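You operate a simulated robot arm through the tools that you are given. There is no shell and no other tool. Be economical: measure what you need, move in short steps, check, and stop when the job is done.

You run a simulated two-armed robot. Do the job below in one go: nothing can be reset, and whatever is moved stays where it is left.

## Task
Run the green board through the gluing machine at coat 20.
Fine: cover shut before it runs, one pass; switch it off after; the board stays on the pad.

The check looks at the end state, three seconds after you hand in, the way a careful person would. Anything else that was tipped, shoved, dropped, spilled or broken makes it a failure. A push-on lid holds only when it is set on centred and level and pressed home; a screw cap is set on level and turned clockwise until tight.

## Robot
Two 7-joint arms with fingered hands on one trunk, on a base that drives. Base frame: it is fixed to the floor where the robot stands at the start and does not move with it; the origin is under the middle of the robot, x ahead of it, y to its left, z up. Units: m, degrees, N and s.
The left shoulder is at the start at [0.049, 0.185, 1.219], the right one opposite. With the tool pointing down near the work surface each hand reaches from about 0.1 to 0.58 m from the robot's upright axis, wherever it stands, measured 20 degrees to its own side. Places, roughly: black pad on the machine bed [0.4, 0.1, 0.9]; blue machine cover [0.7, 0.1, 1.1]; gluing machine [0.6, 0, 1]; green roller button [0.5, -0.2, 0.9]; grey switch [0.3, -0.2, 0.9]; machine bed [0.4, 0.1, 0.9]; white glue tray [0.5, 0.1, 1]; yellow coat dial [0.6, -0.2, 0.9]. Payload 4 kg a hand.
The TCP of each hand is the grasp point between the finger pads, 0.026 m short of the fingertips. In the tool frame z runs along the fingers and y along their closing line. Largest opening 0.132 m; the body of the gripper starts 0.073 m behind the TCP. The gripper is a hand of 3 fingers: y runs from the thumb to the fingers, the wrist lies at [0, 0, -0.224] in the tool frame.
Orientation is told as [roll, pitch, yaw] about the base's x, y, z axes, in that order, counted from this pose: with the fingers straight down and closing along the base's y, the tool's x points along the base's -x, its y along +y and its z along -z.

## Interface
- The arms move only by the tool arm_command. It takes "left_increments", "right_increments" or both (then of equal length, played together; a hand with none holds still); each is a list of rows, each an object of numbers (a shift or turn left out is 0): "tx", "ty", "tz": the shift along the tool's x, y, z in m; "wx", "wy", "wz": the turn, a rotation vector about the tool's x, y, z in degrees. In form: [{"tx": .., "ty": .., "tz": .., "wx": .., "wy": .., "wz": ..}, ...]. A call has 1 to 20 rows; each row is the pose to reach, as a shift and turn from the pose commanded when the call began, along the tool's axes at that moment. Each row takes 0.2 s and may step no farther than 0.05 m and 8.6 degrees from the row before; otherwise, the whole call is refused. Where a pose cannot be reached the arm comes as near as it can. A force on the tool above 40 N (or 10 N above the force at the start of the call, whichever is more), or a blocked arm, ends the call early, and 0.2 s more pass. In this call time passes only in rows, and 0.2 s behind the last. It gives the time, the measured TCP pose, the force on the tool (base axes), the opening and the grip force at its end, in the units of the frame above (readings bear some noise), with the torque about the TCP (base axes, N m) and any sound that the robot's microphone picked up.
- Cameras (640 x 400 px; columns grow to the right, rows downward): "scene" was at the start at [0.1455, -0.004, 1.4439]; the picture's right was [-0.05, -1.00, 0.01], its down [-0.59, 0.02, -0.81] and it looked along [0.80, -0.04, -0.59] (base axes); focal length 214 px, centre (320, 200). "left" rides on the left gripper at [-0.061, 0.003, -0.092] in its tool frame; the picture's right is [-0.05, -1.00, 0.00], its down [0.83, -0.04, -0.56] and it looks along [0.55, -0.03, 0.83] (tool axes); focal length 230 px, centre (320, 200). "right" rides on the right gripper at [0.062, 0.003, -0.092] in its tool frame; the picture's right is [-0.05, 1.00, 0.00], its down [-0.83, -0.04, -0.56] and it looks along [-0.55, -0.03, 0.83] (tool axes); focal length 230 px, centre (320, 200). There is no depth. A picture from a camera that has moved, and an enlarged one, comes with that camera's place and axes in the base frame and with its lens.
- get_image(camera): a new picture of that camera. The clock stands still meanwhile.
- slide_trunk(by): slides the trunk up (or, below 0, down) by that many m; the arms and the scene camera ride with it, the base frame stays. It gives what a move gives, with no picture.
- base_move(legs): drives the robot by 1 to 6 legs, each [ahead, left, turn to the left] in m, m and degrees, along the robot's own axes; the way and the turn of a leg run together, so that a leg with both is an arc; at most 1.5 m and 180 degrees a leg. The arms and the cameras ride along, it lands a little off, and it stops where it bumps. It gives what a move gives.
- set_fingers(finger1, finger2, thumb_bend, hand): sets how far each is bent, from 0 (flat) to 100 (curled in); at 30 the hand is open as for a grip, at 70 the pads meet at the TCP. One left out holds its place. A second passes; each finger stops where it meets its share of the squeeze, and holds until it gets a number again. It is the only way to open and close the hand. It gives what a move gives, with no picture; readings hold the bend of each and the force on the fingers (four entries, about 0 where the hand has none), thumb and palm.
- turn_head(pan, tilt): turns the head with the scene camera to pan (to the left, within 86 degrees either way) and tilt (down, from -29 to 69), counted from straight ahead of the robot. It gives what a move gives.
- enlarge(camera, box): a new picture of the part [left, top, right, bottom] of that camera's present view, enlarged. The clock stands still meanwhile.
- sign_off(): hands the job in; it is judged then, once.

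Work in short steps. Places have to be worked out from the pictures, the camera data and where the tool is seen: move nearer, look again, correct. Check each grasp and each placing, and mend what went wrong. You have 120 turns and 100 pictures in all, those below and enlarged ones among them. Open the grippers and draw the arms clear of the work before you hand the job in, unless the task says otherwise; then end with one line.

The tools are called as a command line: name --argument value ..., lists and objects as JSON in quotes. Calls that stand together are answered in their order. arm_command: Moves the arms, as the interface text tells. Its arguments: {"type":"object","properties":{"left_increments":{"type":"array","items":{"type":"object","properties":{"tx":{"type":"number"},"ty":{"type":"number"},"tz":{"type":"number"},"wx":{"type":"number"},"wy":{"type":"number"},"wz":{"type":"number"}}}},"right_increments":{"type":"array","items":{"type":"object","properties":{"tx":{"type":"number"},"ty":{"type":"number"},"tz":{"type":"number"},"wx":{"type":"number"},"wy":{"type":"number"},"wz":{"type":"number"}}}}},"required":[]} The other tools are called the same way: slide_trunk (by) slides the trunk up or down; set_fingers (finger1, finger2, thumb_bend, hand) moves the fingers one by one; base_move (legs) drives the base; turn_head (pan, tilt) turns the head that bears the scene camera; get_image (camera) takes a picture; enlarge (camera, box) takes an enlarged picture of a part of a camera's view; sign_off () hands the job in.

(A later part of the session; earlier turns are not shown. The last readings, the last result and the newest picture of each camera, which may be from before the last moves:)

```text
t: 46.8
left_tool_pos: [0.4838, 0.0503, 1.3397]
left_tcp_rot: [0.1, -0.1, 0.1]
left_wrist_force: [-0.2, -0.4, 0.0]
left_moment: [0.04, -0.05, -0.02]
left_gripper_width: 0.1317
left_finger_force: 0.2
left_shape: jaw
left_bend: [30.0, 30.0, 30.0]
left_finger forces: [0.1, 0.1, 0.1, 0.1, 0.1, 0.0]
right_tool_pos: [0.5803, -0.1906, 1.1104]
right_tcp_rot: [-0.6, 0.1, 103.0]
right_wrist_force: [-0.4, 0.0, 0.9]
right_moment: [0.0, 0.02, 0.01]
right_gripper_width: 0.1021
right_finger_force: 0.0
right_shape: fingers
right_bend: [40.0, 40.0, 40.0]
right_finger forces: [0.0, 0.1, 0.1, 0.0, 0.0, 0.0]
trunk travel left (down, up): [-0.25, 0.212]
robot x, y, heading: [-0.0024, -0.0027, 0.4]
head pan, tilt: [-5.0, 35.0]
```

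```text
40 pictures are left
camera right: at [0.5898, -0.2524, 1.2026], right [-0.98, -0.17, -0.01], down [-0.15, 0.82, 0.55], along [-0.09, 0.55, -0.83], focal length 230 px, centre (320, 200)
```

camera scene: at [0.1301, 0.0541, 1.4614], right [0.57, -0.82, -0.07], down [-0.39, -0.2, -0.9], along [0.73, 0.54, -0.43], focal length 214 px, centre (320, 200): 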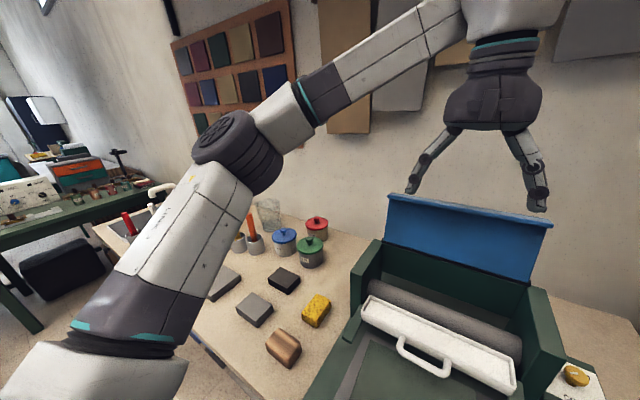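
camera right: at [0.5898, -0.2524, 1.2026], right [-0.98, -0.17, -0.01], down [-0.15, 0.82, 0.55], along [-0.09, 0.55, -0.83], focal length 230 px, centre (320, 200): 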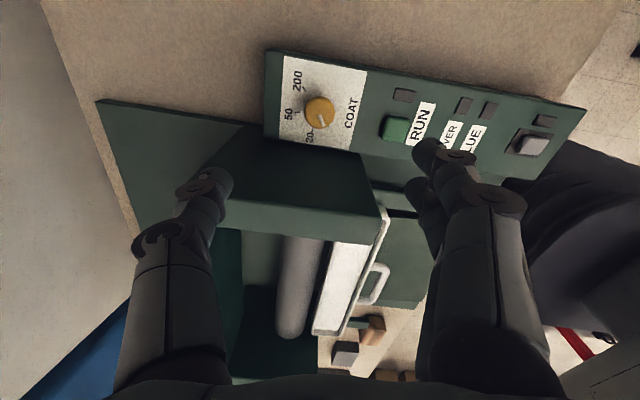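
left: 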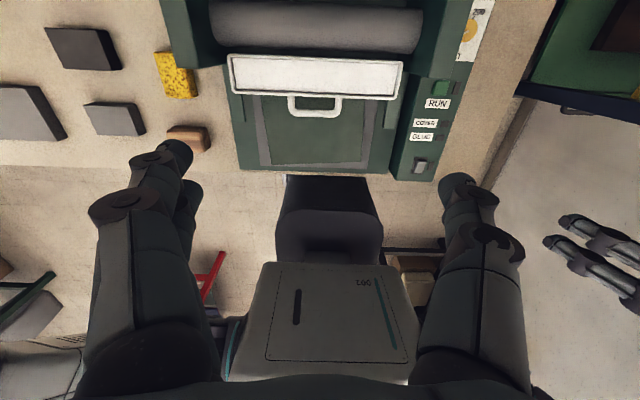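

Now I'll descend onto the knob, to about TCP z=0.962.

arm_command --right_increments '[{"tx": 0.005, "ty": -0.0016, "tz": 0.04}, {"tx": 0.005, "ty": -0.0016, "tz": 0.08}, {"tx": 0.005, "ty": -0.0016, "tz": 0.115}, {"tx": 0.005, "ty": -0.0016, "tz": 0.135}, {"tx": 0.005, "ty": -0.0016, "tz": 0.148}]'

get_image --camera "right"

enlarge --camera "scene" --box '[330, 160, 430, 260]'

```text
t: 48.0
left_tool_pos: [0.4865, 0.0491, 1.3386]
left_tcp_rot: [0.0, 0.0, 0.2]
left_wrist_force: [0.3, 0.5, -0.2]
left_moment: [0.01, -0.01, 0.01]
left_gripper_width: 0.1318
left_finger_force: 0.0
left_shape: jaw
left_bend: [30.0, 30.0, 30.0]
left_finger forces: [0.0, 0.0, 0.0, 0.0, 0.0, 0.0]
right_tool_pos: [0.5855, -0.1938, 0.9613]
right_tcp_rot: [-0.7, 0.1, 103.0]
right_wrist_force: [0.3, 0.9, -0.4]
right_moment: [-0.03, 0.02, -0.03]
right_gripper_width: 0.1021
right_finger_force: 0.0
right_shape: fingers
right_bend: [40.0, 40.0, 40.0]
right_finger forces: [0.0, 0.1, 0.1, 0.0, 0.0, 0.0]
trunk travel left (down, up): [-0.25, 0.212]
robot x, y, heading: [0.0007, 0.0018, 0.1]
head pan, tilt: [-5.0, 35.0]
```

```text
39 pictures are left
camera right: at [0.595, -0.257, 1.0536], right [-0.98, -0.17, -0.01], down [-0.15, 0.82, 0.55], along [-0.09, 0.55, -0.83], focal length 230 px, centre (320, 200)
```

right: 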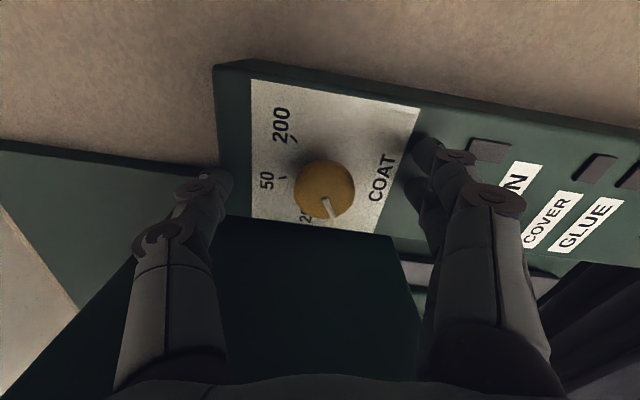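

```text
4.00 times, centred on (380, 210) of scene
camera zoom: at [0.1417, -0.0067, 1.436], right [-0.09, -1.0, 0.01], down [-0.66, 0.05, -0.75], along [0.74, -0.07, -0.66], focal length 858 px, centre (80, 160)
```

zoom: 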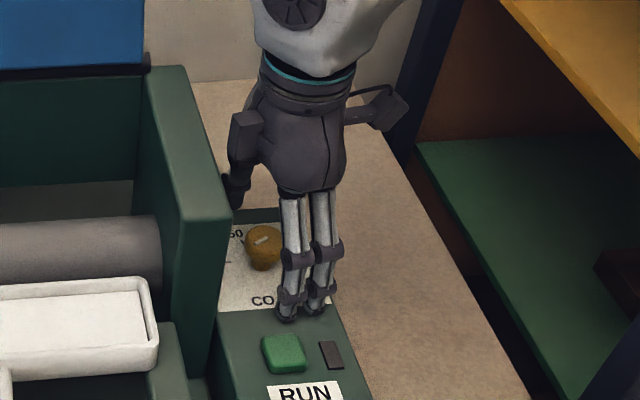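

The knob is well centred between the digits. I'll close on it.

set_fingers --hand "right" --finger1 68 --finger2 68 --thumb_bend 68

get_image --camera "right"

```text
t: 49.0
left_tool_pos: [0.4871, 0.0492, 1.3374]
left_tcp_rot: [0.0, 0.0, 0.1]
left_wrist_force: [-0.2, 0.5, -0.1]
left_moment: [0.02, -0.01, 0.02]
left_gripper_width: 0.1318
left_finger_force: 0.1
left_shape: jaw
left_bend: [30.0, 30.0, 30.0]
left_finger forces: [0.0, 0.0, 0.0, 0.0, 0.1, 0.0]
right_tool_pos: [0.5849, -0.1961, 0.9607]
right_tcp_rot: [-0.5, 0.1, 103.0]
right_wrist_force: [-1.0, 0.2, -3.1]
right_moment: [-0.02, -0.01, -0.04]
right_gripper_width: 0.0237
right_finger_force: 6.6
right_shape: fingers
right_bend: [64.0, 63.0, 65.0]
right_finger forces: [2.8, 4.4, 0.0, 0.0, 6.2, 0.0]
trunk travel left (down, up): [-0.25, 0.212]
robot x, y, heading: [-0.0002, 0.0024, -0.0]
head pan, tilt: [-5.0, 35.0]
```

```text
37 pictures are left
camera right: at [0.5949, -0.2571, 1.0532], right [-0.98, -0.17, -0.01], down [-0.15, 0.82, 0.55], along [-0.09, 0.55, -0.83], focal length 230 px, centre (320, 200)
```

right: 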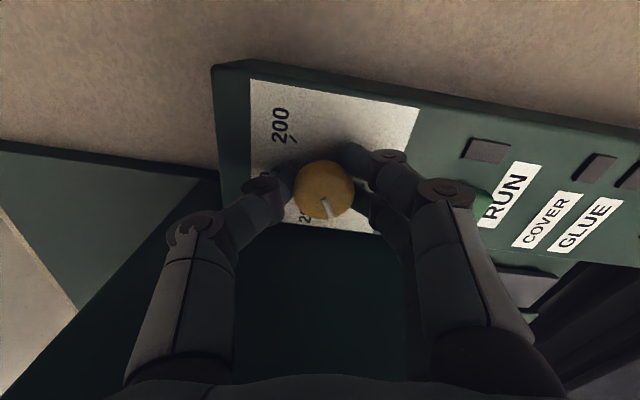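

The grip is even at about 6 N. I'll turn it 25° clockwise (tool wz +).

arm_command --right_increments '[{"wz": 5}, {"wz": 10}, {"wz": 15}, {"wz": 20}, {"wz": 25}]'

enlarge --camera "right" --box '[220, 80, 420, 260]'

```text
t: 50.2
left_tool_pos: [0.4852, 0.0487, 1.3373]
left_tcp_rot: [0.1, 0.0, 0.1]
left_wrist_force: [-0.3, -0.2, 0.9]
left_moment: [-0.03, 0.0, -0.01]
left_gripper_width: 0.1315
left_finger_force: 0.1
left_shape: jaw
left_bend: [30.0, 30.0, 30.0]
left_finger forces: [0.0, 0.1, 0.0, 0.0, 0.0, 0.0]
right_tool_pos: [0.5836, -0.1971, 0.9614]
right_tcp_rot: [-0.6, -0.2, 77.9]
right_wrist_force: [-5.7, -2.9, -6.8]
right_moment: [-0.05, 0.14, 0.0]
right_gripper_width: 0.0238
right_finger_force: 7.1
right_shape: fingers
right_bend: [64.0, 62.0, 65.0]
right_finger forces: [4.6, 5.0, 0.0, 0.0, 5.0, 0.1]
trunk travel left (down, up): [-0.25, 0.212]
robot x, y, heading: [-0.0009, 0.0006, 0.1]
head pan, tilt: [-5.0, 35.0]
```

```text
2.22 times, centred on (320, 170) of right
camera zoom: at [0.5682, -0.2565, 1.0533], right [-0.97, 0.26, -0.01], down [0.21, 0.8, 0.56], along [0.15, 0.54, -0.83], focal length 511 px, centre (320, 267)
```

zoom: 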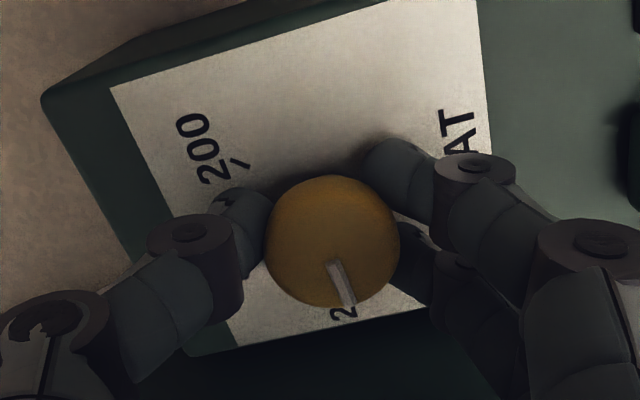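

The pointer went from about 123° to 99°. I'll open, return to yaw 103, regrip and turn the remaining 25°.

set_fingers --hand "right" --finger1 50 --finger2 50 --thumb_bend 50

arm_command --right_increments '[{"wz": -6}, {"wz": -12}, {"wz": -18}, {"wz": -25}]'

set_fingers --hand "right" --finger1 68 --finger2 68 --thumb_bend 68

arm_command --right_increments '[{"wz": 5}, {"wz": 10}, {"wz": 15}, {"wz": 20}, {"wz": 24}]'

set_fingers --hand "right" --finger1 45 --finger2 45 --thumb_bend 45

arm_command --right_increments '[{"tz": -0.04}, {"tz": -0.08}, {"tz": -0.12}, {"tz": -0.15, "wz": -6}, {"tz": -0.15, "wz": -12}]'

enlarge --camera "right" --box '[250, 50, 400, 160]'

```text
t: 51.2
left_tool_pos: [0.4867, 0.0506, 1.3384]
left_tcp_rot: [0.0, 0.1, 0.1]
left_wrist_force: [-0.2, -0.5, -0.9]
left_moment: [-0.01, 0.0, 0.0]
left_gripper_width: 0.1315
left_finger_force: 0.1
left_shape: jaw
left_bend: [30.0, 30.0, 30.0]
left_finger forces: [0.0, 0.1, 0.1, 0.0, 0.0, 0.0]
right_tool_pos: [0.5858, -0.1955, 0.961]
right_tcp_rot: [-0.6, -0.2, 78.0]
right_wrist_force: [0.2, 0.9, -0.4]
right_moment: [-0.02, -0.03, 0.02]
right_gripper_width: 0.0669
right_finger_force: 0.0
right_shape: fingers
right_bend: [50.0, 50.0, 50.0]
right_finger forces: [0.0, 0.0, 0.1, 0.0, 0.0, 0.1]
trunk travel left (down, up): [-0.25, 0.212]
robot x, y, heading: [-0.0006, 0.0002, 0.3]
head pan, tilt: [-5.0, 35.0]
```

```text
t: 52.2
left_tool_pos: [0.4863, 0.0497, 1.3392]
left_tcp_rot: [0.0, 0.0, 0.1]
left_wrist_force: [-1.0, 0.0, -0.2]
left_moment: [0.03, 0.01, 0.02]
left_gripper_width: 0.1318
left_finger_force: 0.1
left_shape: jaw
left_bend: [30.0, 30.0, 30.0]
left_finger forces: [0.0, 0.0, 0.0, 0.1, 0.0, 0.0]
right_tool_pos: [0.5866, -0.1951, 0.9614]
right_tcp_rot: [-0.6, 0.1, 103.1]
right_wrist_force: [0.8, 0.1, -0.6]
right_moment: [0.01, -0.02, 0.01]
right_gripper_width: 0.067
right_finger_force: 0.1
right_shape: fingers
right_bend: [50.0, 50.0, 50.0]
right_finger forces: [0.1, 0.0, 0.0, 0.0, 0.0, 0.0]
trunk travel left (down, up): [-0.25, 0.212]
robot x, y, heading: [0.0031, 0.0014, -0.1]
head pan, tilt: [-5.0, 35.0]
```

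```text
t: 53.2
left_tool_pos: [0.4866, 0.05, 1.3376]
left_tcp_rot: [-0.1, 0.0, 0.2]
left_wrist_force: [0.2, -0.2, 0.1]
left_moment: [0.02, 0.05, 0.0]
left_gripper_width: 0.1316
left_finger_force: 0.0
left_shape: jaw
left_bend: [30.0, 30.0, 30.0]
left_finger forces: [0.1, 0.2, 0.1, 0.0, 0.0, 0.0]
right_tool_pos: [0.585, -0.1949, 0.9608]
right_tcp_rot: [-0.4, 0.2, 103.0]
right_wrist_force: [-3.4, -0.6, -3.9]
right_moment: [-0.02, 0.05, 0.01]
right_gripper_width: 0.0242
right_finger_force: 7.8
right_shape: fingers
right_bend: [63.0, 62.0, 65.0]
right_finger forces: [3.8, 5.4, 0.0, 0.0, 5.5, 0.1]
trunk travel left (down, up): [-0.25, 0.212]
robot x, y, heading: [0.0017, -0.0009, 0.1]
head pan, tilt: [-5.0, 35.0]
```

```text
t: 54.4
left_tool_pos: [0.4864, 0.0488, 1.3386]
left_tcp_rot: [-0.1, 0.0, 0.1]
left_wrist_force: [0.6, 0.5, -0.1]
left_moment: [0.0, 0.02, -0.03]
left_gripper_width: 0.1317
left_finger_force: 0.1
left_shape: jaw
left_bend: [30.0, 30.0, 30.0]
left_finger forces: [0.0, 0.0, 0.1, 0.1, 0.1, 0.1]
right_tool_pos: [0.5858, -0.1961, 0.9618]
right_tcp_rot: [-0.5, -0.1, 78.9]
right_wrist_force: [-6.1, -2.8, -6.7]
right_moment: [-0.06, 0.12, 0.01]
right_gripper_width: 0.0247
right_finger_force: 7.5
right_shape: fingers
right_bend: [63.0, 62.0, 66.0]
right_finger forces: [5.3, 5.4, 0.0, 0.1, 4.9, 0.0]
trunk travel left (down, up): [-0.25, 0.212]
robot x, y, heading: [-0.0003, -0.0038, 0.4]
head pan, tilt: [-5.0, 35.0]
```

```text
t: 55.4
left_tool_pos: [0.487, 0.0495, 1.3377]
left_tcp_rot: [-0.1, 0.0, 0.1]
left_wrist_force: [-0.7, -0.3, 0.6]
left_moment: [0.0, 0.02, 0.0]
left_gripper_width: 0.1319
left_finger_force: 0.0
left_shape: jaw
left_bend: [30.0, 30.0, 30.0]
left_finger forces: [0.0, 0.1, 0.0, 0.0, 0.1, 0.1]
right_tool_pos: [0.5855, -0.1955, 0.9636]
right_tcp_rot: [-0.5, -0.2, 79.0]
right_wrist_force: [-1.1, -0.3, 0.1]
right_moment: [-0.01, -0.03, -0.03]
right_gripper_width: 0.084
right_finger_force: 0.0
right_shape: fingers
right_bend: [45.0, 45.0, 45.0]
right_finger forces: [0.0, 0.1, 0.0, 0.1, 0.1, 0.0]
trunk travel left (down, up): [-0.25, 0.212]
robot x, y, heading: [-0.0039, -0.0034, -0.2]
head pan, tilt: [-5.0, 35.0]
```

```text
t: 56.6
left_tool_pos: [0.4873, 0.0495, 1.3383]
left_tcp_rot: [0.0, -0.1, 0.1]
left_wrist_force: [-0.4, -0.8, -0.2]
left_moment: [0.02, 0.02, -0.02]
left_gripper_width: 0.1319
left_finger_force: 0.1
left_shape: jaw
left_bend: [30.0, 30.0, 30.0]
left_finger forces: [0.0, 0.0, 0.0, 0.1, 0.0, 0.0]
right_tool_pos: [0.5835, -0.1958, 1.1132]
right_tcp_rot: [-0.5, 0.1, 91.0]
right_wrist_force: [-0.2, -0.2, 0.1]
right_moment: [-0.01, 0.04, 0.0]
right_gripper_width: 0.084
right_finger_force: 0.1
right_shape: fingers
right_bend: [45.0, 45.0, 45.0]
right_finger forces: [0.0, 0.0, 0.1, 0.1, 0.1, 0.1]
trunk travel left (down, up): [-0.25, 0.212]
robot x, y, heading: [0.0001, -0.0004, -0.0]
head pan, tilt: [-5.0, 35.0]
```

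```text
3.64 times, centred on (325, 105) of right
camera zoom: at [0.5799, -0.2581, 1.2059], right [-1.0, 0.03, -0.01], down [0.02, 0.83, 0.56], along [0.03, 0.56, -0.83], focal length 837 px, centre (302, 546)
```

zoom: 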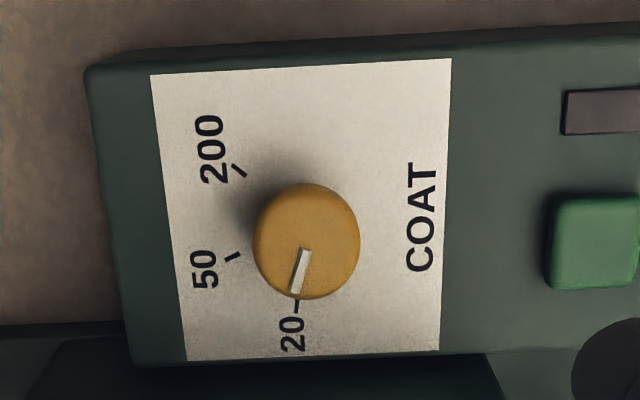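

The pointer is now close to the 20 mark. I'll look closer to check the alignment.

enlarge --camera "right" --box '[295, 85, 350, 145]'

```text
6.67 times, centred on (322, 115) of right
camera zoom: at [0.5799, -0.2581, 1.2059], right [-1.0, 0.03, -0.01], down [0.02, 0.83, 0.56], along [0.03, 0.56, -0.83], focal length 1534 px, centre (303, 767)
```

zoom: 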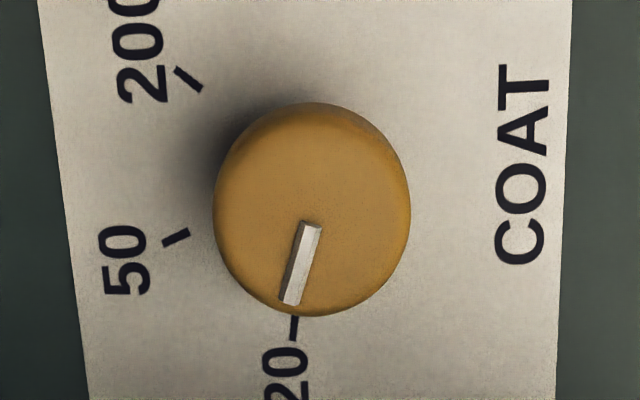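

The tick lines meet at a centre from which the 20 mark lies at about 6.5° and the pointer at about 12°, so it overshot by about 5.5°. I'll regrip and turn back 5.5°.

arm_command --right_increments '[{"tz": 0.04}, {"tz": 0.08}, {"tz": 0.12}, {"tz": 0.151}]'

set_fingers --hand "right" --finger1 68 --finger2 68 --thumb_bend 68

arm_command --right_increments '[{"wz": -2}, {"wz": -4}, {"wz": -5.5}]'

set_fingers --hand "right" --finger1 45 --finger2 45 --thumb_bend 45

arm_command --right_increments '[{"tz": -0.04}, {"tz": -0.08}, {"tz": -0.12}, {"tz": -0.151, "wz": 5.5}]'

enlarge --camera "right" --box '[295, 85, 350, 145]'

```text
t: 57.6
left_tool_pos: [0.4874, 0.0496, 1.3368]
left_tcp_rot: [-0.1, -0.1, 0.0]
left_wrist_force: [1.1, 0.6, -0.7]
left_moment: [-0.01, 0.01, -0.03]
left_gripper_width: 0.1318
left_finger_force: 0.1
left_shape: jaw
left_bend: [30.0, 30.0, 30.0]
left_finger forces: [0.1, 0.1, 0.0, 0.0, 0.0, 0.1]
right_tool_pos: [0.5865, -0.1943, 0.963]
right_tcp_rot: [-0.6, 0.0, 91.0]
right_wrist_force: [0.2, -0.3, -1.0]
right_moment: [-0.01, 0.0, 0.04]
right_gripper_width: 0.0839
right_finger_force: 0.1
right_shape: fingers
right_bend: [45.0, 45.0, 45.0]
right_finger forces: [0.0, 0.1, 0.1, 0.0, 0.0, 0.0]
trunk travel left (down, up): [-0.25, 0.212]
robot x, y, heading: [-0.0036, -0.0007, -0.1]
head pan, tilt: [-5.0, 35.0]
```

```text
t: 58.6
left_tool_pos: [0.4868, 0.0493, 1.3387]
left_tcp_rot: [0.0, 0.0, 0.1]
left_wrist_force: [-0.3, -0.1, -0.9]
left_moment: [0.04, -0.01, 0.01]
left_gripper_width: 0.1317
left_finger_force: 0.1
left_shape: jaw
left_bend: [30.0, 30.0, 30.0]
left_finger forces: [0.0, 0.0, 0.1, 0.0, 0.0, 0.0]
right_tool_pos: [0.5846, -0.1955, 0.9622]
right_tcp_rot: [-0.5, 0.1, 91.0]
right_wrist_force: [-2.6, 1.3, -3.9]
right_moment: [0.02, 0.01, -0.01]
right_gripper_width: 0.0263
right_finger_force: 8.0
right_shape: fingers
right_bend: [63.0, 63.0, 65.0]
right_finger forces: [4.4, 4.6, 0.0, 0.0, 6.5, 0.0]
trunk travel left (down, up): [-0.25, 0.212]
robot x, y, heading: [-0.0001, -0.0008, 0.4]
head pan, tilt: [-5.0, 35.0]
```

```text
t: 59.4
left_tool_pos: [0.4862, 0.0497, 1.3388]
left_tcp_rot: [0.0, 0.0, 0.2]
left_wrist_force: [-0.3, 0.2, 0.0]
left_moment: [-0.02, -0.02, -0.01]
left_gripper_width: 0.1318
left_finger_force: 0.0
left_shape: jaw
left_bend: [30.0, 30.0, 30.0]
left_finger forces: [0.0, 0.0, 0.0, 0.0, 0.1, 0.1]
right_tool_pos: [0.5851, -0.1951, 0.9616]
right_tcp_rot: [-0.5, 0.0, 96.5]
right_wrist_force: [-5.7, 1.8, -0.5]
right_moment: [-0.03, 0.08, 0.0]
right_gripper_width: 0.0258
right_finger_force: 7.0
right_shape: fingers
right_bend: [63.0, 63.0, 65.0]
right_finger forces: [4.1, 4.8, 0.1, 0.1, 5.7, 0.1]
trunk travel left (down, up): [-0.25, 0.212]
robot x, y, heading: [-0.0031, 0.0058, 0.1]
head pan, tilt: [-5.0, 35.0]
```

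```text
t: 60.4
left_tool_pos: [0.4876, 0.0498, 1.3396]
left_tcp_rot: [0.0, 0.0, 0.1]
left_wrist_force: [0.1, 0.4, 0.4]
left_moment: [0.01, -0.04, 0.0]
left_gripper_width: 0.1318
left_finger_force: 0.2
left_shape: jaw
left_bend: [30.0, 30.0, 30.0]
left_finger forces: [0.1, 0.0, 0.0, 0.1, 0.0, 0.0]
right_tool_pos: [0.5854, -0.194, 0.9617]
right_tcp_rot: [-0.5, 0.1, 96.5]
right_wrist_force: [-0.9, 0.6, 0.3]
right_moment: [-0.01, 0.01, -0.01]
right_gripper_width: 0.0841
right_finger_force: 0.1
right_shape: fingers
right_bend: [45.0, 45.0, 45.0]
right_finger forces: [0.0, 0.0, 0.1, 0.0, 0.1, 0.0]
trunk travel left (down, up): [-0.25, 0.212]
robot x, y, heading: [0.0005, -0.0005, -0.2]
head pan, tilt: [-5.0, 35.0]
```

```text
t: 61.4
left_tool_pos: [0.4862, 0.0505, 1.3384]
left_tcp_rot: [0.0, -0.1, 0.2]
left_wrist_force: [0.0, 0.3, -0.7]
left_moment: [-0.01, -0.01, 0.03]
left_gripper_width: 0.1319
left_finger_force: 0.1
left_shape: jaw
left_bend: [30.0, 30.0, 30.0]
left_finger forces: [0.1, 0.0, 0.1, 0.0, 0.0, 0.1]
right_tool_pos: [0.5819, -0.1922, 1.1141]
right_tcp_rot: [-0.5, 0.0, 91.0]
right_wrist_force: [0.6, 0.7, -0.2]
right_moment: [0.01, 0.01, 0.01]
right_gripper_width: 0.0843
right_finger_force: 0.1
right_shape: fingers
right_bend: [45.0, 45.0, 45.0]
right_finger forces: [0.1, 0.0, 0.1, 0.0, 0.0, 0.0]
trunk travel left (down, up): [-0.25, 0.212]
robot x, y, heading: [0.0005, 0.0013, 0.0]
head pan, tilt: [-5.0, 35.0]
```

```text
6.67 times, centred on (322, 115) of right
camera zoom: at [0.5784, -0.2551, 1.2068], right [-1.0, 0.03, -0.01], down [0.02, 0.83, 0.56], along [0.03, 0.56, -0.83], focal length 1534 px, centre (303, 767)
```

zoom: 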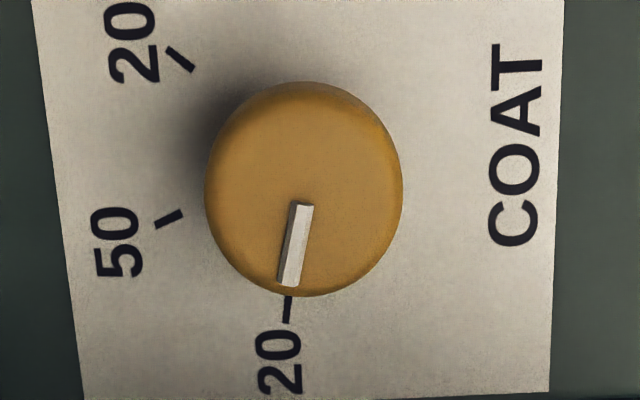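

The pointer now lines up with 20. Next is the cover: I'll yaw the left hand -90° (fingers on the far side), then tilt it so curled fingers can hook behind the cover's top edge.

arm_command --left_increments '[{"wz": 8.5}, {"wz": 17}, {"wz": 25.5}, {"wz": 34}, {"wz": 42.5}, {"wz": 51}, {"wz": 59.5}, {"wz": 68}, {"wz": 76.5}, {"wz": 85}, {"wz": 90}]'

arm_command --left_increments '[{"wx": -8.5}, {"wx": -17}, {"wx": -25.5}, {"wx": -34}, {"wx": -42}]'

set_fingers --hand "left" --finger1 75 --finger2 75 --thumb_bend 20

turn_head --pan -3 --tilt 15

get_image --camera "scene"

get_image --camera "left"

```text
t: 63.8
left_tool_pos: [0.486, 0.0496, 1.338]
left_tcp_rot: [0.0, 0.1, -90.1]
left_wrist_force: [0.8, -0.2, 0.7]
left_moment: [-0.02, 0.01, -0.01]
left_gripper_width: 0.132
left_finger_force: 0.0
left_shape: jaw
left_bend: [30.0, 30.0, 30.0]
left_finger forces: [0.0, 0.0, 0.0, 0.1, 0.0, 0.0]
right_tool_pos: [0.5816, -0.1929, 1.1129]
right_tcp_rot: [-0.4, 0.0, 91.0]
right_wrist_force: [0.0, 0.1, 0.0]
right_moment: [0.01, 0.0, 0.02]
right_gripper_width: 0.0842
right_finger_force: 0.0
right_shape: fingers
right_bend: [45.0, 45.0, 45.0]
right_finger forces: [0.0, 0.0, 0.1, 0.1, 0.0, 0.0]
trunk travel left (down, up): [-0.25, 0.212]
robot x, y, heading: [0.0001, 0.0021, 0.1]
head pan, tilt: [-5.0, 35.0]
```

```text
t: 65.0
left_tool_pos: [0.4867, 0.0499, 1.3377]
left_tcp_rot: [42.2, 0.0, -89.9]
left_wrist_force: [0.2, -0.5, 0.5]
left_moment: [0.02, 0.01, -0.03]
left_gripper_width: 0.1317
left_finger_force: 0.0
left_shape: jaw
left_bend: [30.0, 30.0, 30.0]
left_finger forces: [0.0, 0.0, 0.0, 0.0, 0.0, 0.0]
right_tool_pos: [0.5818, -0.194, 1.1139]
right_tcp_rot: [-0.5, -0.1, 91.0]
right_wrist_force: [-0.5, 0.3, -0.7]
right_moment: [0.02, -0.01, -0.01]
right_gripper_width: 0.0842
right_finger_force: 0.0
right_shape: fingers
right_bend: [45.0, 45.0, 45.0]
right_finger forces: [0.1, 0.0, 0.0, 0.0, 0.0, 0.0]
trunk travel left (down, up): [-0.25, 0.212]
robot x, y, heading: [0.0026, -0.0022, 0.1]
head pan, tilt: [-5.0, 35.0]
```

```text
t: 66.0
left_tool_pos: [0.487, 0.0496, 1.3377]
left_tcp_rot: [42.1, 0.0, -89.9]
left_wrist_force: [-0.2, 0.0, -0.8]
left_moment: [0.01, 0.01, 0.0]
left_gripper_width: 0.0702
left_finger_force: 0.1
left_shape: fingers
left_bend: [75.0, 75.0, 20.0]
left_finger forces: [0.0, 0.0, 0.0, 0.1, 0.0, 0.0]
right_tool_pos: [0.5815, -0.1932, 1.1129]
right_tcp_rot: [-0.5, 0.0, 91.0]
right_wrist_force: [0.0, 0.0, -0.3]
right_moment: [0.01, -0.01, 0.0]
right_gripper_width: 0.0842
right_finger_force: 0.0
right_shape: fingers
right_bend: [45.0, 45.0, 45.0]
right_finger forces: [0.0, 0.0, 0.0, 0.0, 0.0, 0.0]
trunk travel left (down, up): [-0.25, 0.212]
robot x, y, heading: [-0.0024, 0.0014, 0.3]
head pan, tilt: [-5.0, 35.0]
```

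```text
t: 66.9
left_tool_pos: [0.4866, 0.0492, 1.3379]
left_tcp_rot: [42.1, 0.0, -89.9]
left_wrist_force: [0.0, -0.2, 0.4]
left_moment: [0.01, -0.02, 0.04]
left_gripper_width: 0.0706
left_finger_force: 0.2
left_shape: fingers
left_bend: [75.0, 75.0, 20.0]
left_finger forces: [0.1, 0.1, 0.0, 0.1, 0.1, 0.0]
right_tool_pos: [0.581, -0.1933, 1.113]
right_tcp_rot: [-0.5, 0.1, 91.0]
right_wrist_force: [-1.0, 0.0, 0.0]
right_moment: [0.0, 0.0, 0.02]
right_gripper_width: 0.0841
right_finger_force: 0.0
right_shape: fingers
right_bend: [45.0, 45.0, 45.0]
right_finger forces: [0.0, 0.0, 0.0, 0.0, 0.0, 0.0]
trunk travel left (down, up): [-0.25, 0.212]
robot x, y, heading: [0.0032, 0.0019, 0.2]
head pan, tilt: [-3.0, 15.0]
```

```text
32 pictures are left
camera scene: at [0.1509, -0.0038, 1.4671], right [-0.05, -1.0, 0.01], down [-0.37, 0.01, -0.93], along [0.93, -0.05, -0.37], focal length 214 px, centre (320, 200)
```

scene: 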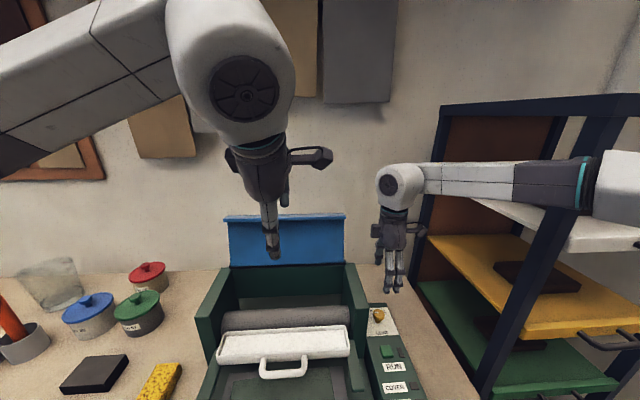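

```text
31 pictures are left
camera left: at [0.427, -0.0118, 1.4096], right [-0.74, -0.05, -0.67], down [-0.41, 0.83, 0.38], along [0.53, 0.56, -0.64], focal length 230 px, centre (320, 200)
```

left: 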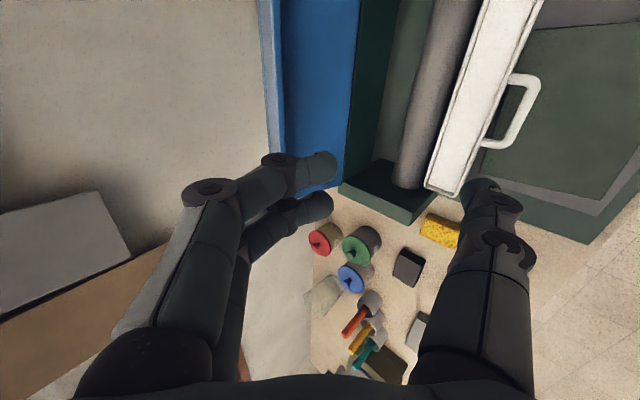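

The cover's top edge is near (0.80, z 1.147), spanning y -0.12 to 0.28, and the wall is at about x=0.90. I'll curl the thumb away and bring the left hand to just above and in front of that edge.

set_fingers --hand "left" --thumb_bend 100

arm_command --left_increments '[{"tx": 0.004, "ty": 0.0185, "tz": 0.0388}, {"tx": 0.008, "ty": 0.037, "tz": 0.0775}, {"tx": 0.012, "ty": 0.0555, "tz": 0.116}, {"tx": 0.017, "ty": 0.074, "tz": 0.155}, {"tx": 0.021, "ty": 0.093, "tz": 0.194}, {"tx": 0.026, "ty": 0.111, "tz": 0.2325}, {"tx": 0.03, "ty": 0.13, "tz": 0.271}]'

get_image --camera "left"

enlarge --camera "scene" --box '[190, 100, 390, 300]'

```text
t: 67.9
left_tool_pos: [0.4861, 0.0501, 1.3377]
left_tcp_rot: [42.0, 0.0, -89.8]
left_wrist_force: [0.2, -0.4, -0.1]
left_moment: [-0.02, -0.01, 0.0]
left_gripper_width: 0.0131
left_finger_force: 0.1
left_shape: fingers
left_bend: [74.0, 74.0, 91.0]
left_finger forces: [0.0, 0.0, 0.0, 0.0, 0.0, 0.0]
right_tool_pos: [0.5831, -0.1935, 1.1128]
right_tcp_rot: [-0.5, 0.0, 91.0]
right_wrist_force: [0.4, -0.3, 0.3]
right_moment: [0.04, -0.01, -0.01]
right_gripper_width: 0.0841
right_finger_force: 0.0
right_shape: fingers
right_bend: [45.0, 45.0, 45.0]
right_finger forces: [0.1, 0.0, 0.0, 0.0, 0.1, 0.0]
trunk travel left (down, up): [-0.25, 0.212]
robot x, y, heading: [-0.0006, 0.001, 0.1]
head pan, tilt: [-3.0, 15.0]
```

```text
t: 69.5
left_tool_pos: [0.7645, 0.0828, 1.2269]
left_tcp_rot: [41.9, 0.0, -89.8]
left_wrist_force: [0.3, -0.2, -0.1]
left_moment: [0.01, 0.02, 0.0]
left_gripper_width: 0.0138
left_finger_force: 0.1
left_shape: fingers
left_bend: [74.0, 74.0, 91.0]
left_finger forces: [0.0, 0.1, 0.0, 0.0, 0.0, 0.0]
right_tool_pos: [0.5835, -0.1946, 1.1127]
right_tcp_rot: [-0.5, 0.0, 91.0]
right_wrist_force: [-0.5, -1.0, -0.1]
right_moment: [-0.01, 0.01, 0.02]
right_gripper_width: 0.0842
right_finger_force: 0.1
right_shape: fingers
right_bend: [45.0, 45.0, 45.0]
right_finger forces: [0.0, 0.1, 0.1, 0.0, 0.1, 0.0]
trunk travel left (down, up): [-0.25, 0.212]
robot x, y, heading: [-0.0003, 0.0021, -0.1]
head pan, tilt: [-3.0, 15.0]
```

```text
30 pictures are left
camera left: at [0.705, 0.0194, 1.298], right [-0.74, -0.05, -0.67], down [-0.41, 0.83, 0.38], along [0.53, 0.56, -0.64], focal length 230 px, centre (320, 200)
```

left: 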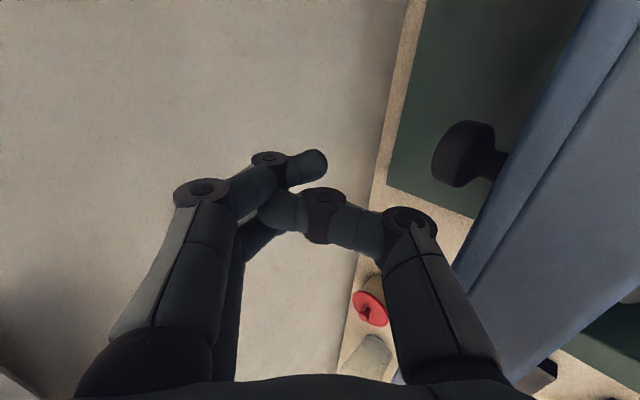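

```text
2.00 times, centred on (290, 200) of scene
camera zoom: at [0.1526, -0.0043, 1.4669], right [-0.05, -1.0, 0.01], down [-0.37, 0.01, -0.93], along [0.93, -0.05, -0.37], focal length 429 px, centre (380, 200)
```

zoom: 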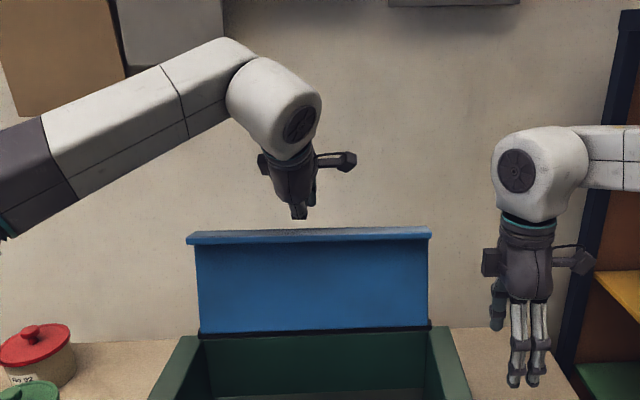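

The cover turns out to stand nearly upright, with its top at about (0.70, z 1.197); I'm already behind it. I'll back up, stand the tool vertical and open the hand to straddle the top edge, thumb in front and fingers behind.

arm_command --left_increments '[{"tz": -0.04, "ty": 0.02}, {"tz": -0.07, "ty": 0.04}, {"tz": -0.07, "ty": 0.04, "wx": 8.4}, {"tz": -0.07, "ty": 0.04, "wx": 16.8}, {"tz": -0.07, "ty": 0.04, "wx": 25.2}, {"tz": -0.07, "ty": 0.04, "wx": 33.6}, {"tz": -0.07, "ty": 0.04, "wx": 42}]'

set_fingers --hand "left" --finger1 40 --finger2 40 --thumb_bend 40

get_image --camera "left"

```text
t: 71.1
left_tool_pos: [0.6869, 0.0619, 1.2494]
left_tcp_rot: [-0.2, 0.2, -89.9]
left_wrist_force: [1.3, -0.7, 0.2]
left_moment: [-0.01, 0.0, 0.01]
left_gripper_width: 0.0144
left_finger_force: 0.0
left_shape: fingers
left_bend: [74.0, 74.0, 92.0]
left_finger forces: [0.1, 0.0, 0.0, 0.0, 0.0, 0.0]
left hand out of reach, approached as far as the arm can: row 6, 7
right_tool_pos: [0.5823, -0.1968, 1.1109]
right_tcp_rot: [-0.5, -0.2, 90.9]
right_wrist_force: [0.5, 0.2, -0.1]
right_moment: [0.06, 0.02, -0.01]
right_gripper_width: 0.0842
right_finger_force: 0.1
right_shape: fingers
right_bend: [45.0, 45.0, 45.0]
right_finger forces: [0.0, 0.1, 0.0, 0.0, 0.1, 0.0]
trunk travel left (down, up): [-0.25, 0.212]
robot x, y, heading: [-0.0023, 0.0008, -0.1]
head pan, tilt: [-3.0, 15.0]
```

```text
t: 72.1
left_tool_pos: [0.6868, 0.0648, 1.2501]
left_tcp_rot: [0.0, 0.1, -89.8]
left_wrist_force: [0.7, -1.0, 0.1]
left_moment: [0.03, 0.04, -0.03]
left_gripper_width: 0.1007
left_finger_force: 0.0
left_shape: fingers
left_bend: [40.0, 40.0, 40.0]
left_finger forces: [0.1, 0.0, 0.0, 0.0, 0.0, 0.0]
right_tool_pos: [0.5822, -0.1941, 1.1136]
right_tcp_rot: [-0.5, 0.0, 91.0]
right_wrist_force: [-0.4, 0.8, 0.2]
right_moment: [0.01, 0.01, 0.03]
right_gripper_width: 0.0839
right_finger_force: 0.0
right_shape: fingers
right_bend: [45.0, 45.0, 45.0]
right_finger forces: [0.0, 0.0, 0.1, 0.0, 0.1, 0.1]
trunk travel left (down, up): [-0.25, 0.212]
robot x, y, heading: [-0.0032, -0.0016, -0.0]
head pan, tilt: [-3.0, 15.0]
```

```text
28 pictures are left
camera left: at [0.6905, 0.0033, 1.3424], right [-1.0, -0.05, 0.0], down [-0.05, 0.83, 0.55], along [-0.03, 0.55, -0.83], focal length 230 px, centre (320, 200)
```

left: 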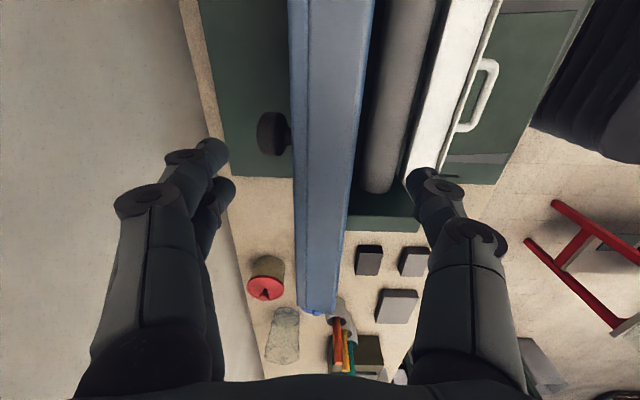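

The hand straddles the cover neatly, with its top edge about midway between thumb and fingers. I'll lower so the fingers overlap the edge by 3 cm.

arm_command --left_increments '[{"tx": -0.006, "ty": -0.03, "tz": 0.035}, {"tx": -0.013, "ty": -0.0475, "tz": 0.075}, {"tx": -0.013, "ty": -0.0475, "tz": 0.1}, {"tx": -0.013, "ty": -0.0475, "tz": 0.126}]'

get_image --camera "left"

```text
t: 72.6
left_tool_pos: [0.6469, 0.0645, 1.2043]
left_tcp_rot: [1.3, -0.3, -88.4]
left_wrist_force: [4.6, 14.1, 18.9]
left_moment: [0.14, -1.41, 0.89]
left_gripper_width: 0.1195
left_finger_force: 12.6
left_shape: fingers
left_bend: [33.0, 39.0, 40.0]
left_finger forces: [13.7, 11.7, 0.0, 0.0, 0.0, 0.0]
right_tool_pos: [0.5806, -0.1919, 1.1144]
right_tcp_rot: [-0.7, 0.1, 91.1]
right_wrist_force: [0.3, 0.2, 0.5]
right_moment: [0.06, -0.04, 0.01]
right_gripper_width: 0.0844
right_finger_force: 0.0
right_shape: fingers
right_bend: [45.0, 45.0, 45.0]
right_finger forces: [0.0, 0.1, 0.1, 0.0, 0.0, 0.0]
trunk travel left (down, up): [-0.25, 0.212]
robot x, y, heading: [0.0024, 0.0018, -0.0]
head pan, tilt: [-3.0, 15.0]
stopped in row 2 (left hand): the force on the tool passed its limit (the readings are from after the stop); the commanded pose is now the measured one
```

```text
27 pictures are left
camera left: at [0.6497, 0.0028, 1.298], right [-1.0, -0.08, -0.02], down [-0.08, 0.83, 0.55], along [-0.03, 0.55, -0.84], focal length 230 px, centre (320, 200)
```

left: 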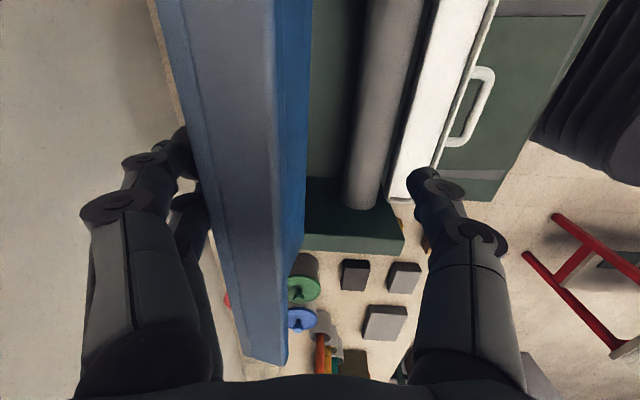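

The fingertips have landed on the flange top because the hand shifted back 4 cm. I'll lift, go forward 6 cm and come down again behind the flange.

arm_command --left_increments '[{"tz": -0.045}, {"tz": -0.05, "ty": 0.03}, {"tz": -0.05, "ty": 0.058}]'

get_image --camera "left"

```text
t: 73.4
left_tool_pos: [0.6919, 0.0617, 1.2474]
left_tcp_rot: [0.9, -0.3, -88.9]
left_wrist_force: [-0.1, 0.8, 0.1]
left_moment: [0.01, 0.05, 0.0]
left_gripper_width: 0.1031
left_finger_force: 0.1
left_shape: fingers
left_bend: [39.0, 40.0, 40.0]
left_finger forces: [0.1, 0.0, 0.1, 0.1, 0.0, 0.0]
left hand out of reach, approached as far as the arm can: row 3
right_tool_pos: [0.5834, -0.1933, 1.1132]
right_tcp_rot: [-0.5, 0.0, 91.0]
right_wrist_force: [-0.5, -0.2, 0.0]
right_moment: [0.04, 0.0, 0.02]
right_gripper_width: 0.0841
right_finger_force: 0.1
right_shape: fingers
right_bend: [45.0, 45.0, 45.0]
right_finger forces: [0.0, 0.1, 0.1, 0.0, 0.1, 0.0]
trunk travel left (down, up): [-0.25, 0.212]
robot x, y, heading: [-0.0044, 0.0007, 0.0]
head pan, tilt: [-3.0, 15.0]
```

```text
26 pictures are left
camera left: at [0.695, 0.0008, 1.3409], right [-1.0, -0.07, -0.02], down [-0.07, 0.83, 0.55], along [-0.03, 0.55, -0.84], focal length 230 px, centre (320, 200)
```

left: 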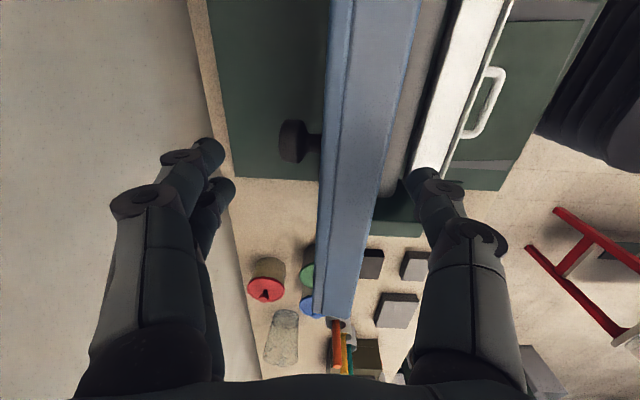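

The cover already moved forward a little (top now at x≈0.68) and stays put. I'll lower straight down behind it.

arm_command --left_increments '[{"tz": 0.02, "ty": -0.006}, {"tz": 0.04, "ty": -0.012}, {"tz": 0.065, "ty": -0.012}]'

get_image --camera "left"

```text
t: 74.2
left_tool_pos: [0.6805, 0.0627, 1.1799]
left_tcp_rot: [0.7, -0.3, -88.8]
left_wrist_force: [0.1, 0.1, -0.3]
left_moment: [-0.04, 0.02, 0.05]
left_gripper_width: 0.1034
left_finger_force: 0.1
left_shape: fingers
left_bend: [39.0, 40.0, 40.0]
left_finger forces: [0.1, 0.0, 0.0, 0.1, 0.0, 0.0]
right_tool_pos: [0.583, -0.1911, 1.1122]
right_tcp_rot: [-0.5, -0.1, 91.1]
right_wrist_force: [-1.1, 0.0, 0.5]
right_moment: [-0.01, 0.03, 0.01]
right_gripper_width: 0.0844
right_finger_force: 0.0
right_shape: fingers
right_bend: [45.0, 45.0, 45.0]
right_finger forces: [0.0, 0.1, 0.1, 0.0, 0.0, 0.0]
trunk travel left (down, up): [-0.25, 0.212]
robot x, y, heading: [0.0015, -0.0011, -0.2]
head pan, tilt: [-3.0, 15.0]
```

```text
25 pictures are left
camera left: at [0.6835, 0.0018, 1.2724], right [-1.0, -0.07, -0.01], down [-0.07, 0.83, 0.55], along [-0.03, 0.55, -0.84], focal length 230 px, centre (320, 200)
```

left: 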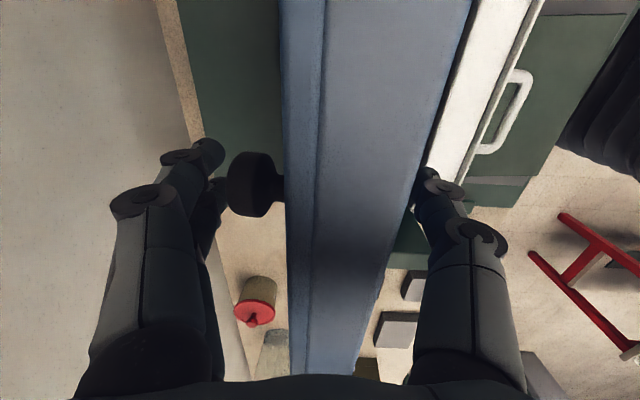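

The fingers are behind and the thumb in front. I'll pull the cover forward along an arc.

arm_command --left_increments '[{"ty": -0.03}, {"ty": -0.06}, {"ty": -0.085}, {"ty": -0.105, "tz": 0.003}, {"ty": -0.125, "tz": 0.01}, {"ty": -0.14, "tz": 0.02}]'

get_image --camera "scene"

```text
t: 75.6
left_tool_pos: [0.5402, 0.0593, 1.1596]
left_tcp_rot: [0.8, -0.4, -88.8]
left_wrist_force: [0.1, -0.1, -0.2]
left_moment: [-0.01, 0.0, 0.0]
left_gripper_width: 0.1034
left_finger_force: 0.1
left_shape: fingers
left_bend: [39.0, 40.0, 40.0]
left_finger forces: [0.0, 0.1, 0.1, 0.0, 0.0, 0.1]
right_tool_pos: [0.582, -0.192, 1.1142]
right_tcp_rot: [-0.4, 0.0, 91.0]
right_wrist_force: [-0.3, 0.4, -0.2]
right_moment: [-0.02, 0.02, 0.0]
right_gripper_width: 0.0842
right_finger_force: 0.1
right_shape: fingers
right_bend: [45.0, 45.0, 45.0]
right_finger forces: [0.0, 0.0, 0.2, 0.1, 0.0, 0.1]
trunk travel left (down, up): [-0.25, 0.212]
robot x, y, heading: [-0.0018, -0.0039, -0.3]
head pan, tilt: [-3.0, 15.0]
```

```text
24 pictures are left
camera scene: at [0.1512, -0.0031, 1.4671], right [-0.05, -1.0, 0.01], down [-0.37, 0.01, -0.93], along [0.93, -0.05, -0.37], focal length 214 px, centre (320, 200)
```

scene: 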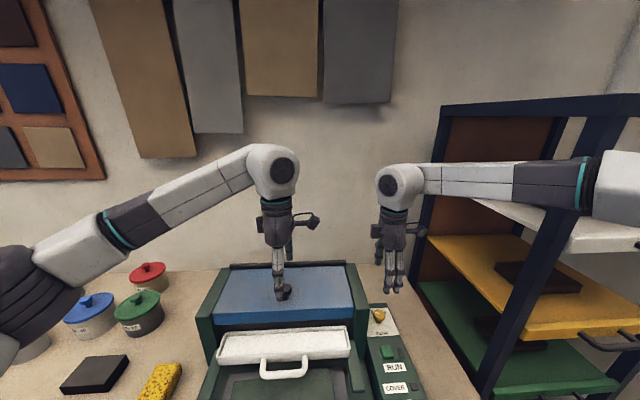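

The cover has dropped shut. I'll raise the left hand clear, and bring the right hand back over the switch at yaw 0 with finger1 as the pointer.

arm_command --left_increments '[{"tz": -0.045}, {"tz": -0.09}, {"tz": -0.13}, {"tz": -0.14, "ty": -0.04, "tx": 0.02}, {"tz": -0.14, "ty": -0.08, "tx": 0.04}, {"tz": -0.14, "ty": -0.1, "tx": 0.08}, {"tz": -0.14, "ty": -0.1, "tx": 0.12}, {"tz": -0.14, "ty": -0.1, "tx": 0.12}, {"tz": -0.14, "ty": -0.1, "tx": 0.12}, {"tz": -0.14, "ty": -0.1, "tx": 0.12}, {"tz": -0.14, "ty": -0.1, "tx": 0.12}]' --right_increments '[{"ty": 0.02, "tx": 0.006, "wz": 0}, {"ty": 0.045, "tx": 0.013, "wz": 8.5}, {"ty": 0.07, "tx": 0.02, "wz": 17}, {"ty": 0.095, "tx": 0.028, "wz": 25.5}, {"ty": 0.12, "tx": 0.036, "wz": 34}, {"ty": 0.145, "tx": 0.044, "wz": 42.5}, {"ty": 0.17, "tx": 0.052, "wz": 51}, {"ty": 0.19, "tx": 0.06, "wz": 59.5}, {"ty": 0.21, "tx": 0.066, "wz": 68}, {"ty": 0.225, "tx": 0.07, "wz": 76.5}, {"ty": 0.237, "tx": 0.073, "wz": 85}]'

set_fingers --hand "right" --finger1 35 --finger2 100 --thumb_bend 15

arm_command --right_increments '[{"wz": 6}, {"wz": 6, "tz": 0.04}, {"wz": 6, "tz": 0.08}]'

turn_head --pan -5 --tilt 35

get_image --camera "scene"

get_image --camera "right"

```text
t: 78.0
left_tool_pos: [0.4373, 0.1748, 1.2988]
left_tcp_rot: [0.8, -0.3, -88.7]
left_wrist_force: [-0.1, -0.6, -0.6]
left_moment: [0.0, 0.01, -0.01]
left_gripper_width: 0.1036
left_finger_force: 0.1
left_shape: fingers
left_bend: [39.0, 40.0, 40.0]
left_finger forces: [0.0, 0.0, 0.1, 0.0, 0.0, 0.1]
right_tool_pos: [0.3467, -0.2683, 1.1113]
right_tcp_rot: [0.0, -0.6, 5.9]
right_wrist_force: [-0.3, 0.2, 0.4]
right_moment: [0.02, -0.02, -0.01]
right_gripper_width: 0.0842
right_finger_force: 0.0
right_shape: fingers
right_bend: [45.0, 45.0, 45.0]
right_finger forces: [0.0, 0.1, 0.0, 0.1, 0.0, 0.1]
trunk travel left (down, up): [-0.25, 0.212]
robot x, y, heading: [0.0024, -0.001, 0.1]
head pan, tilt: [-3.0, 15.0]
```

```text
t: 79.0
left_tool_pos: [0.4366, 0.1765, 1.2982]
left_tcp_rot: [0.7, -0.4, -88.7]
left_wrist_force: [1.1, -0.3, -0.4]
left_moment: [-0.02, 0.01, 0.01]
left_gripper_width: 0.1034
left_finger_force: 0.1
left_shape: fingers
left_bend: [39.0, 40.0, 40.0]
left_finger forces: [0.1, 0.0, 0.0, 0.0, 0.0, 0.1]
right_tool_pos: [0.3489, -0.2686, 1.1106]
right_tcp_rot: [-0.1, -0.4, 6.0]
right_wrist_force: [-0.5, 0.5, 0.0]
right_moment: [0.03, -0.02, 0.01]
right_gripper_width: 0.1409
right_finger_force: 0.0
right_shape: fingers
right_bend: [35.0, 100.0, 15.0]
right_finger forces: [0.0, 0.0, 0.0, 0.0, 0.0, 0.0]
trunk travel left (down, up): [-0.25, 0.212]
robot x, y, heading: [-0.0013, -0.0007, 0.3]
head pan, tilt: [-3.0, 15.0]
```

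```text
t: 79.8
left_tool_pos: [0.4397, 0.176, 1.2965]
left_tcp_rot: [0.8, -0.5, -88.8]
left_wrist_force: [-0.5, 0.1, -0.4]
left_moment: [0.01, -0.02, 0.03]
left_gripper_width: 0.1035
left_finger_force: 0.2
left_shape: fingers
left_bend: [39.0, 40.0, 40.0]
left_finger forces: [0.0, 0.1, 0.1, 0.1, 0.0, 0.1]
right_tool_pos: [0.3475, -0.2686, 1.0305]
right_tcp_rot: [0.1, -0.3, 0.2]
right_wrist_force: [-0.8, 0.3, -0.2]
right_moment: [-0.04, -0.04, 0.0]
right_gripper_width: 0.141
right_finger_force: 0.1
right_shape: fingers
right_bend: [35.0, 100.0, 15.0]
right_finger forces: [0.0, 0.0, 0.0, 0.0, 0.0, 0.0]
trunk travel left (down, up): [-0.25, 0.212]
robot x, y, heading: [-0.0001, 0.0005, 0.4]
head pan, tilt: [-3.0, 15.0]
```

```text
t: 80.7
left_tool_pos: [0.4367, 0.1762, 1.298]
left_tcp_rot: [0.8, -0.3, -88.8]
left_wrist_force: [-0.1, 0.3, -0.4]
left_moment: [0.01, -0.02, 0.01]
left_gripper_width: 0.1034
left_finger_force: 0.0
left_shape: fingers
left_bend: [39.0, 40.0, 40.0]
left_finger forces: [0.0, 0.1, 0.0, 0.0, 0.1, 0.0]
right_tool_pos: [0.3469, -0.2679, 1.0313]
right_tcp_rot: [0.0, -0.5, 0.1]
right_wrist_force: [-1.2, 0.4, -0.2]
right_moment: [0.02, 0.0, 0.02]
right_gripper_width: 0.1408
right_finger_force: 0.0
right_shape: fingers
right_bend: [35.0, 100.0, 15.0]
right_finger forces: [0.1, 0.1, 0.0, 0.0, 0.0, 0.0]
trunk travel left (down, up): [-0.25, 0.212]
robot x, y, heading: [0.0031, -0.0017, -0.1]
head pan, tilt: [-5.0, 35.0]
```

```text
23 pictures are left
camera scene: at [0.1416, -0.0061, 1.4361], right [-0.08, -1.0, 0.01], down [-0.66, 0.05, -0.75], along [0.74, -0.07, -0.66], focal length 214 px, centre (320, 200)
```

scene: 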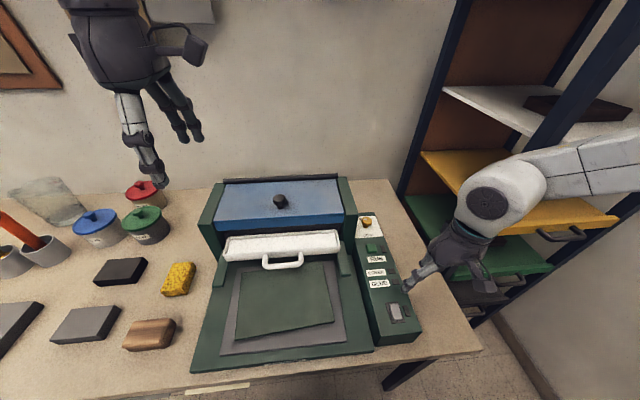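

```text
22 pictures are left
camera right: at [0.2843, -0.2658, 1.123], right [0.05, 1.0, 0.0], down [0.83, -0.04, 0.56], along [0.56, -0.03, -0.83], focal length 230 px, centre (320, 200)
```

right: 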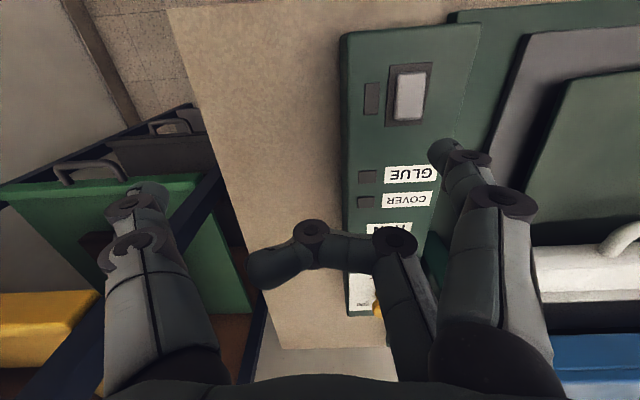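

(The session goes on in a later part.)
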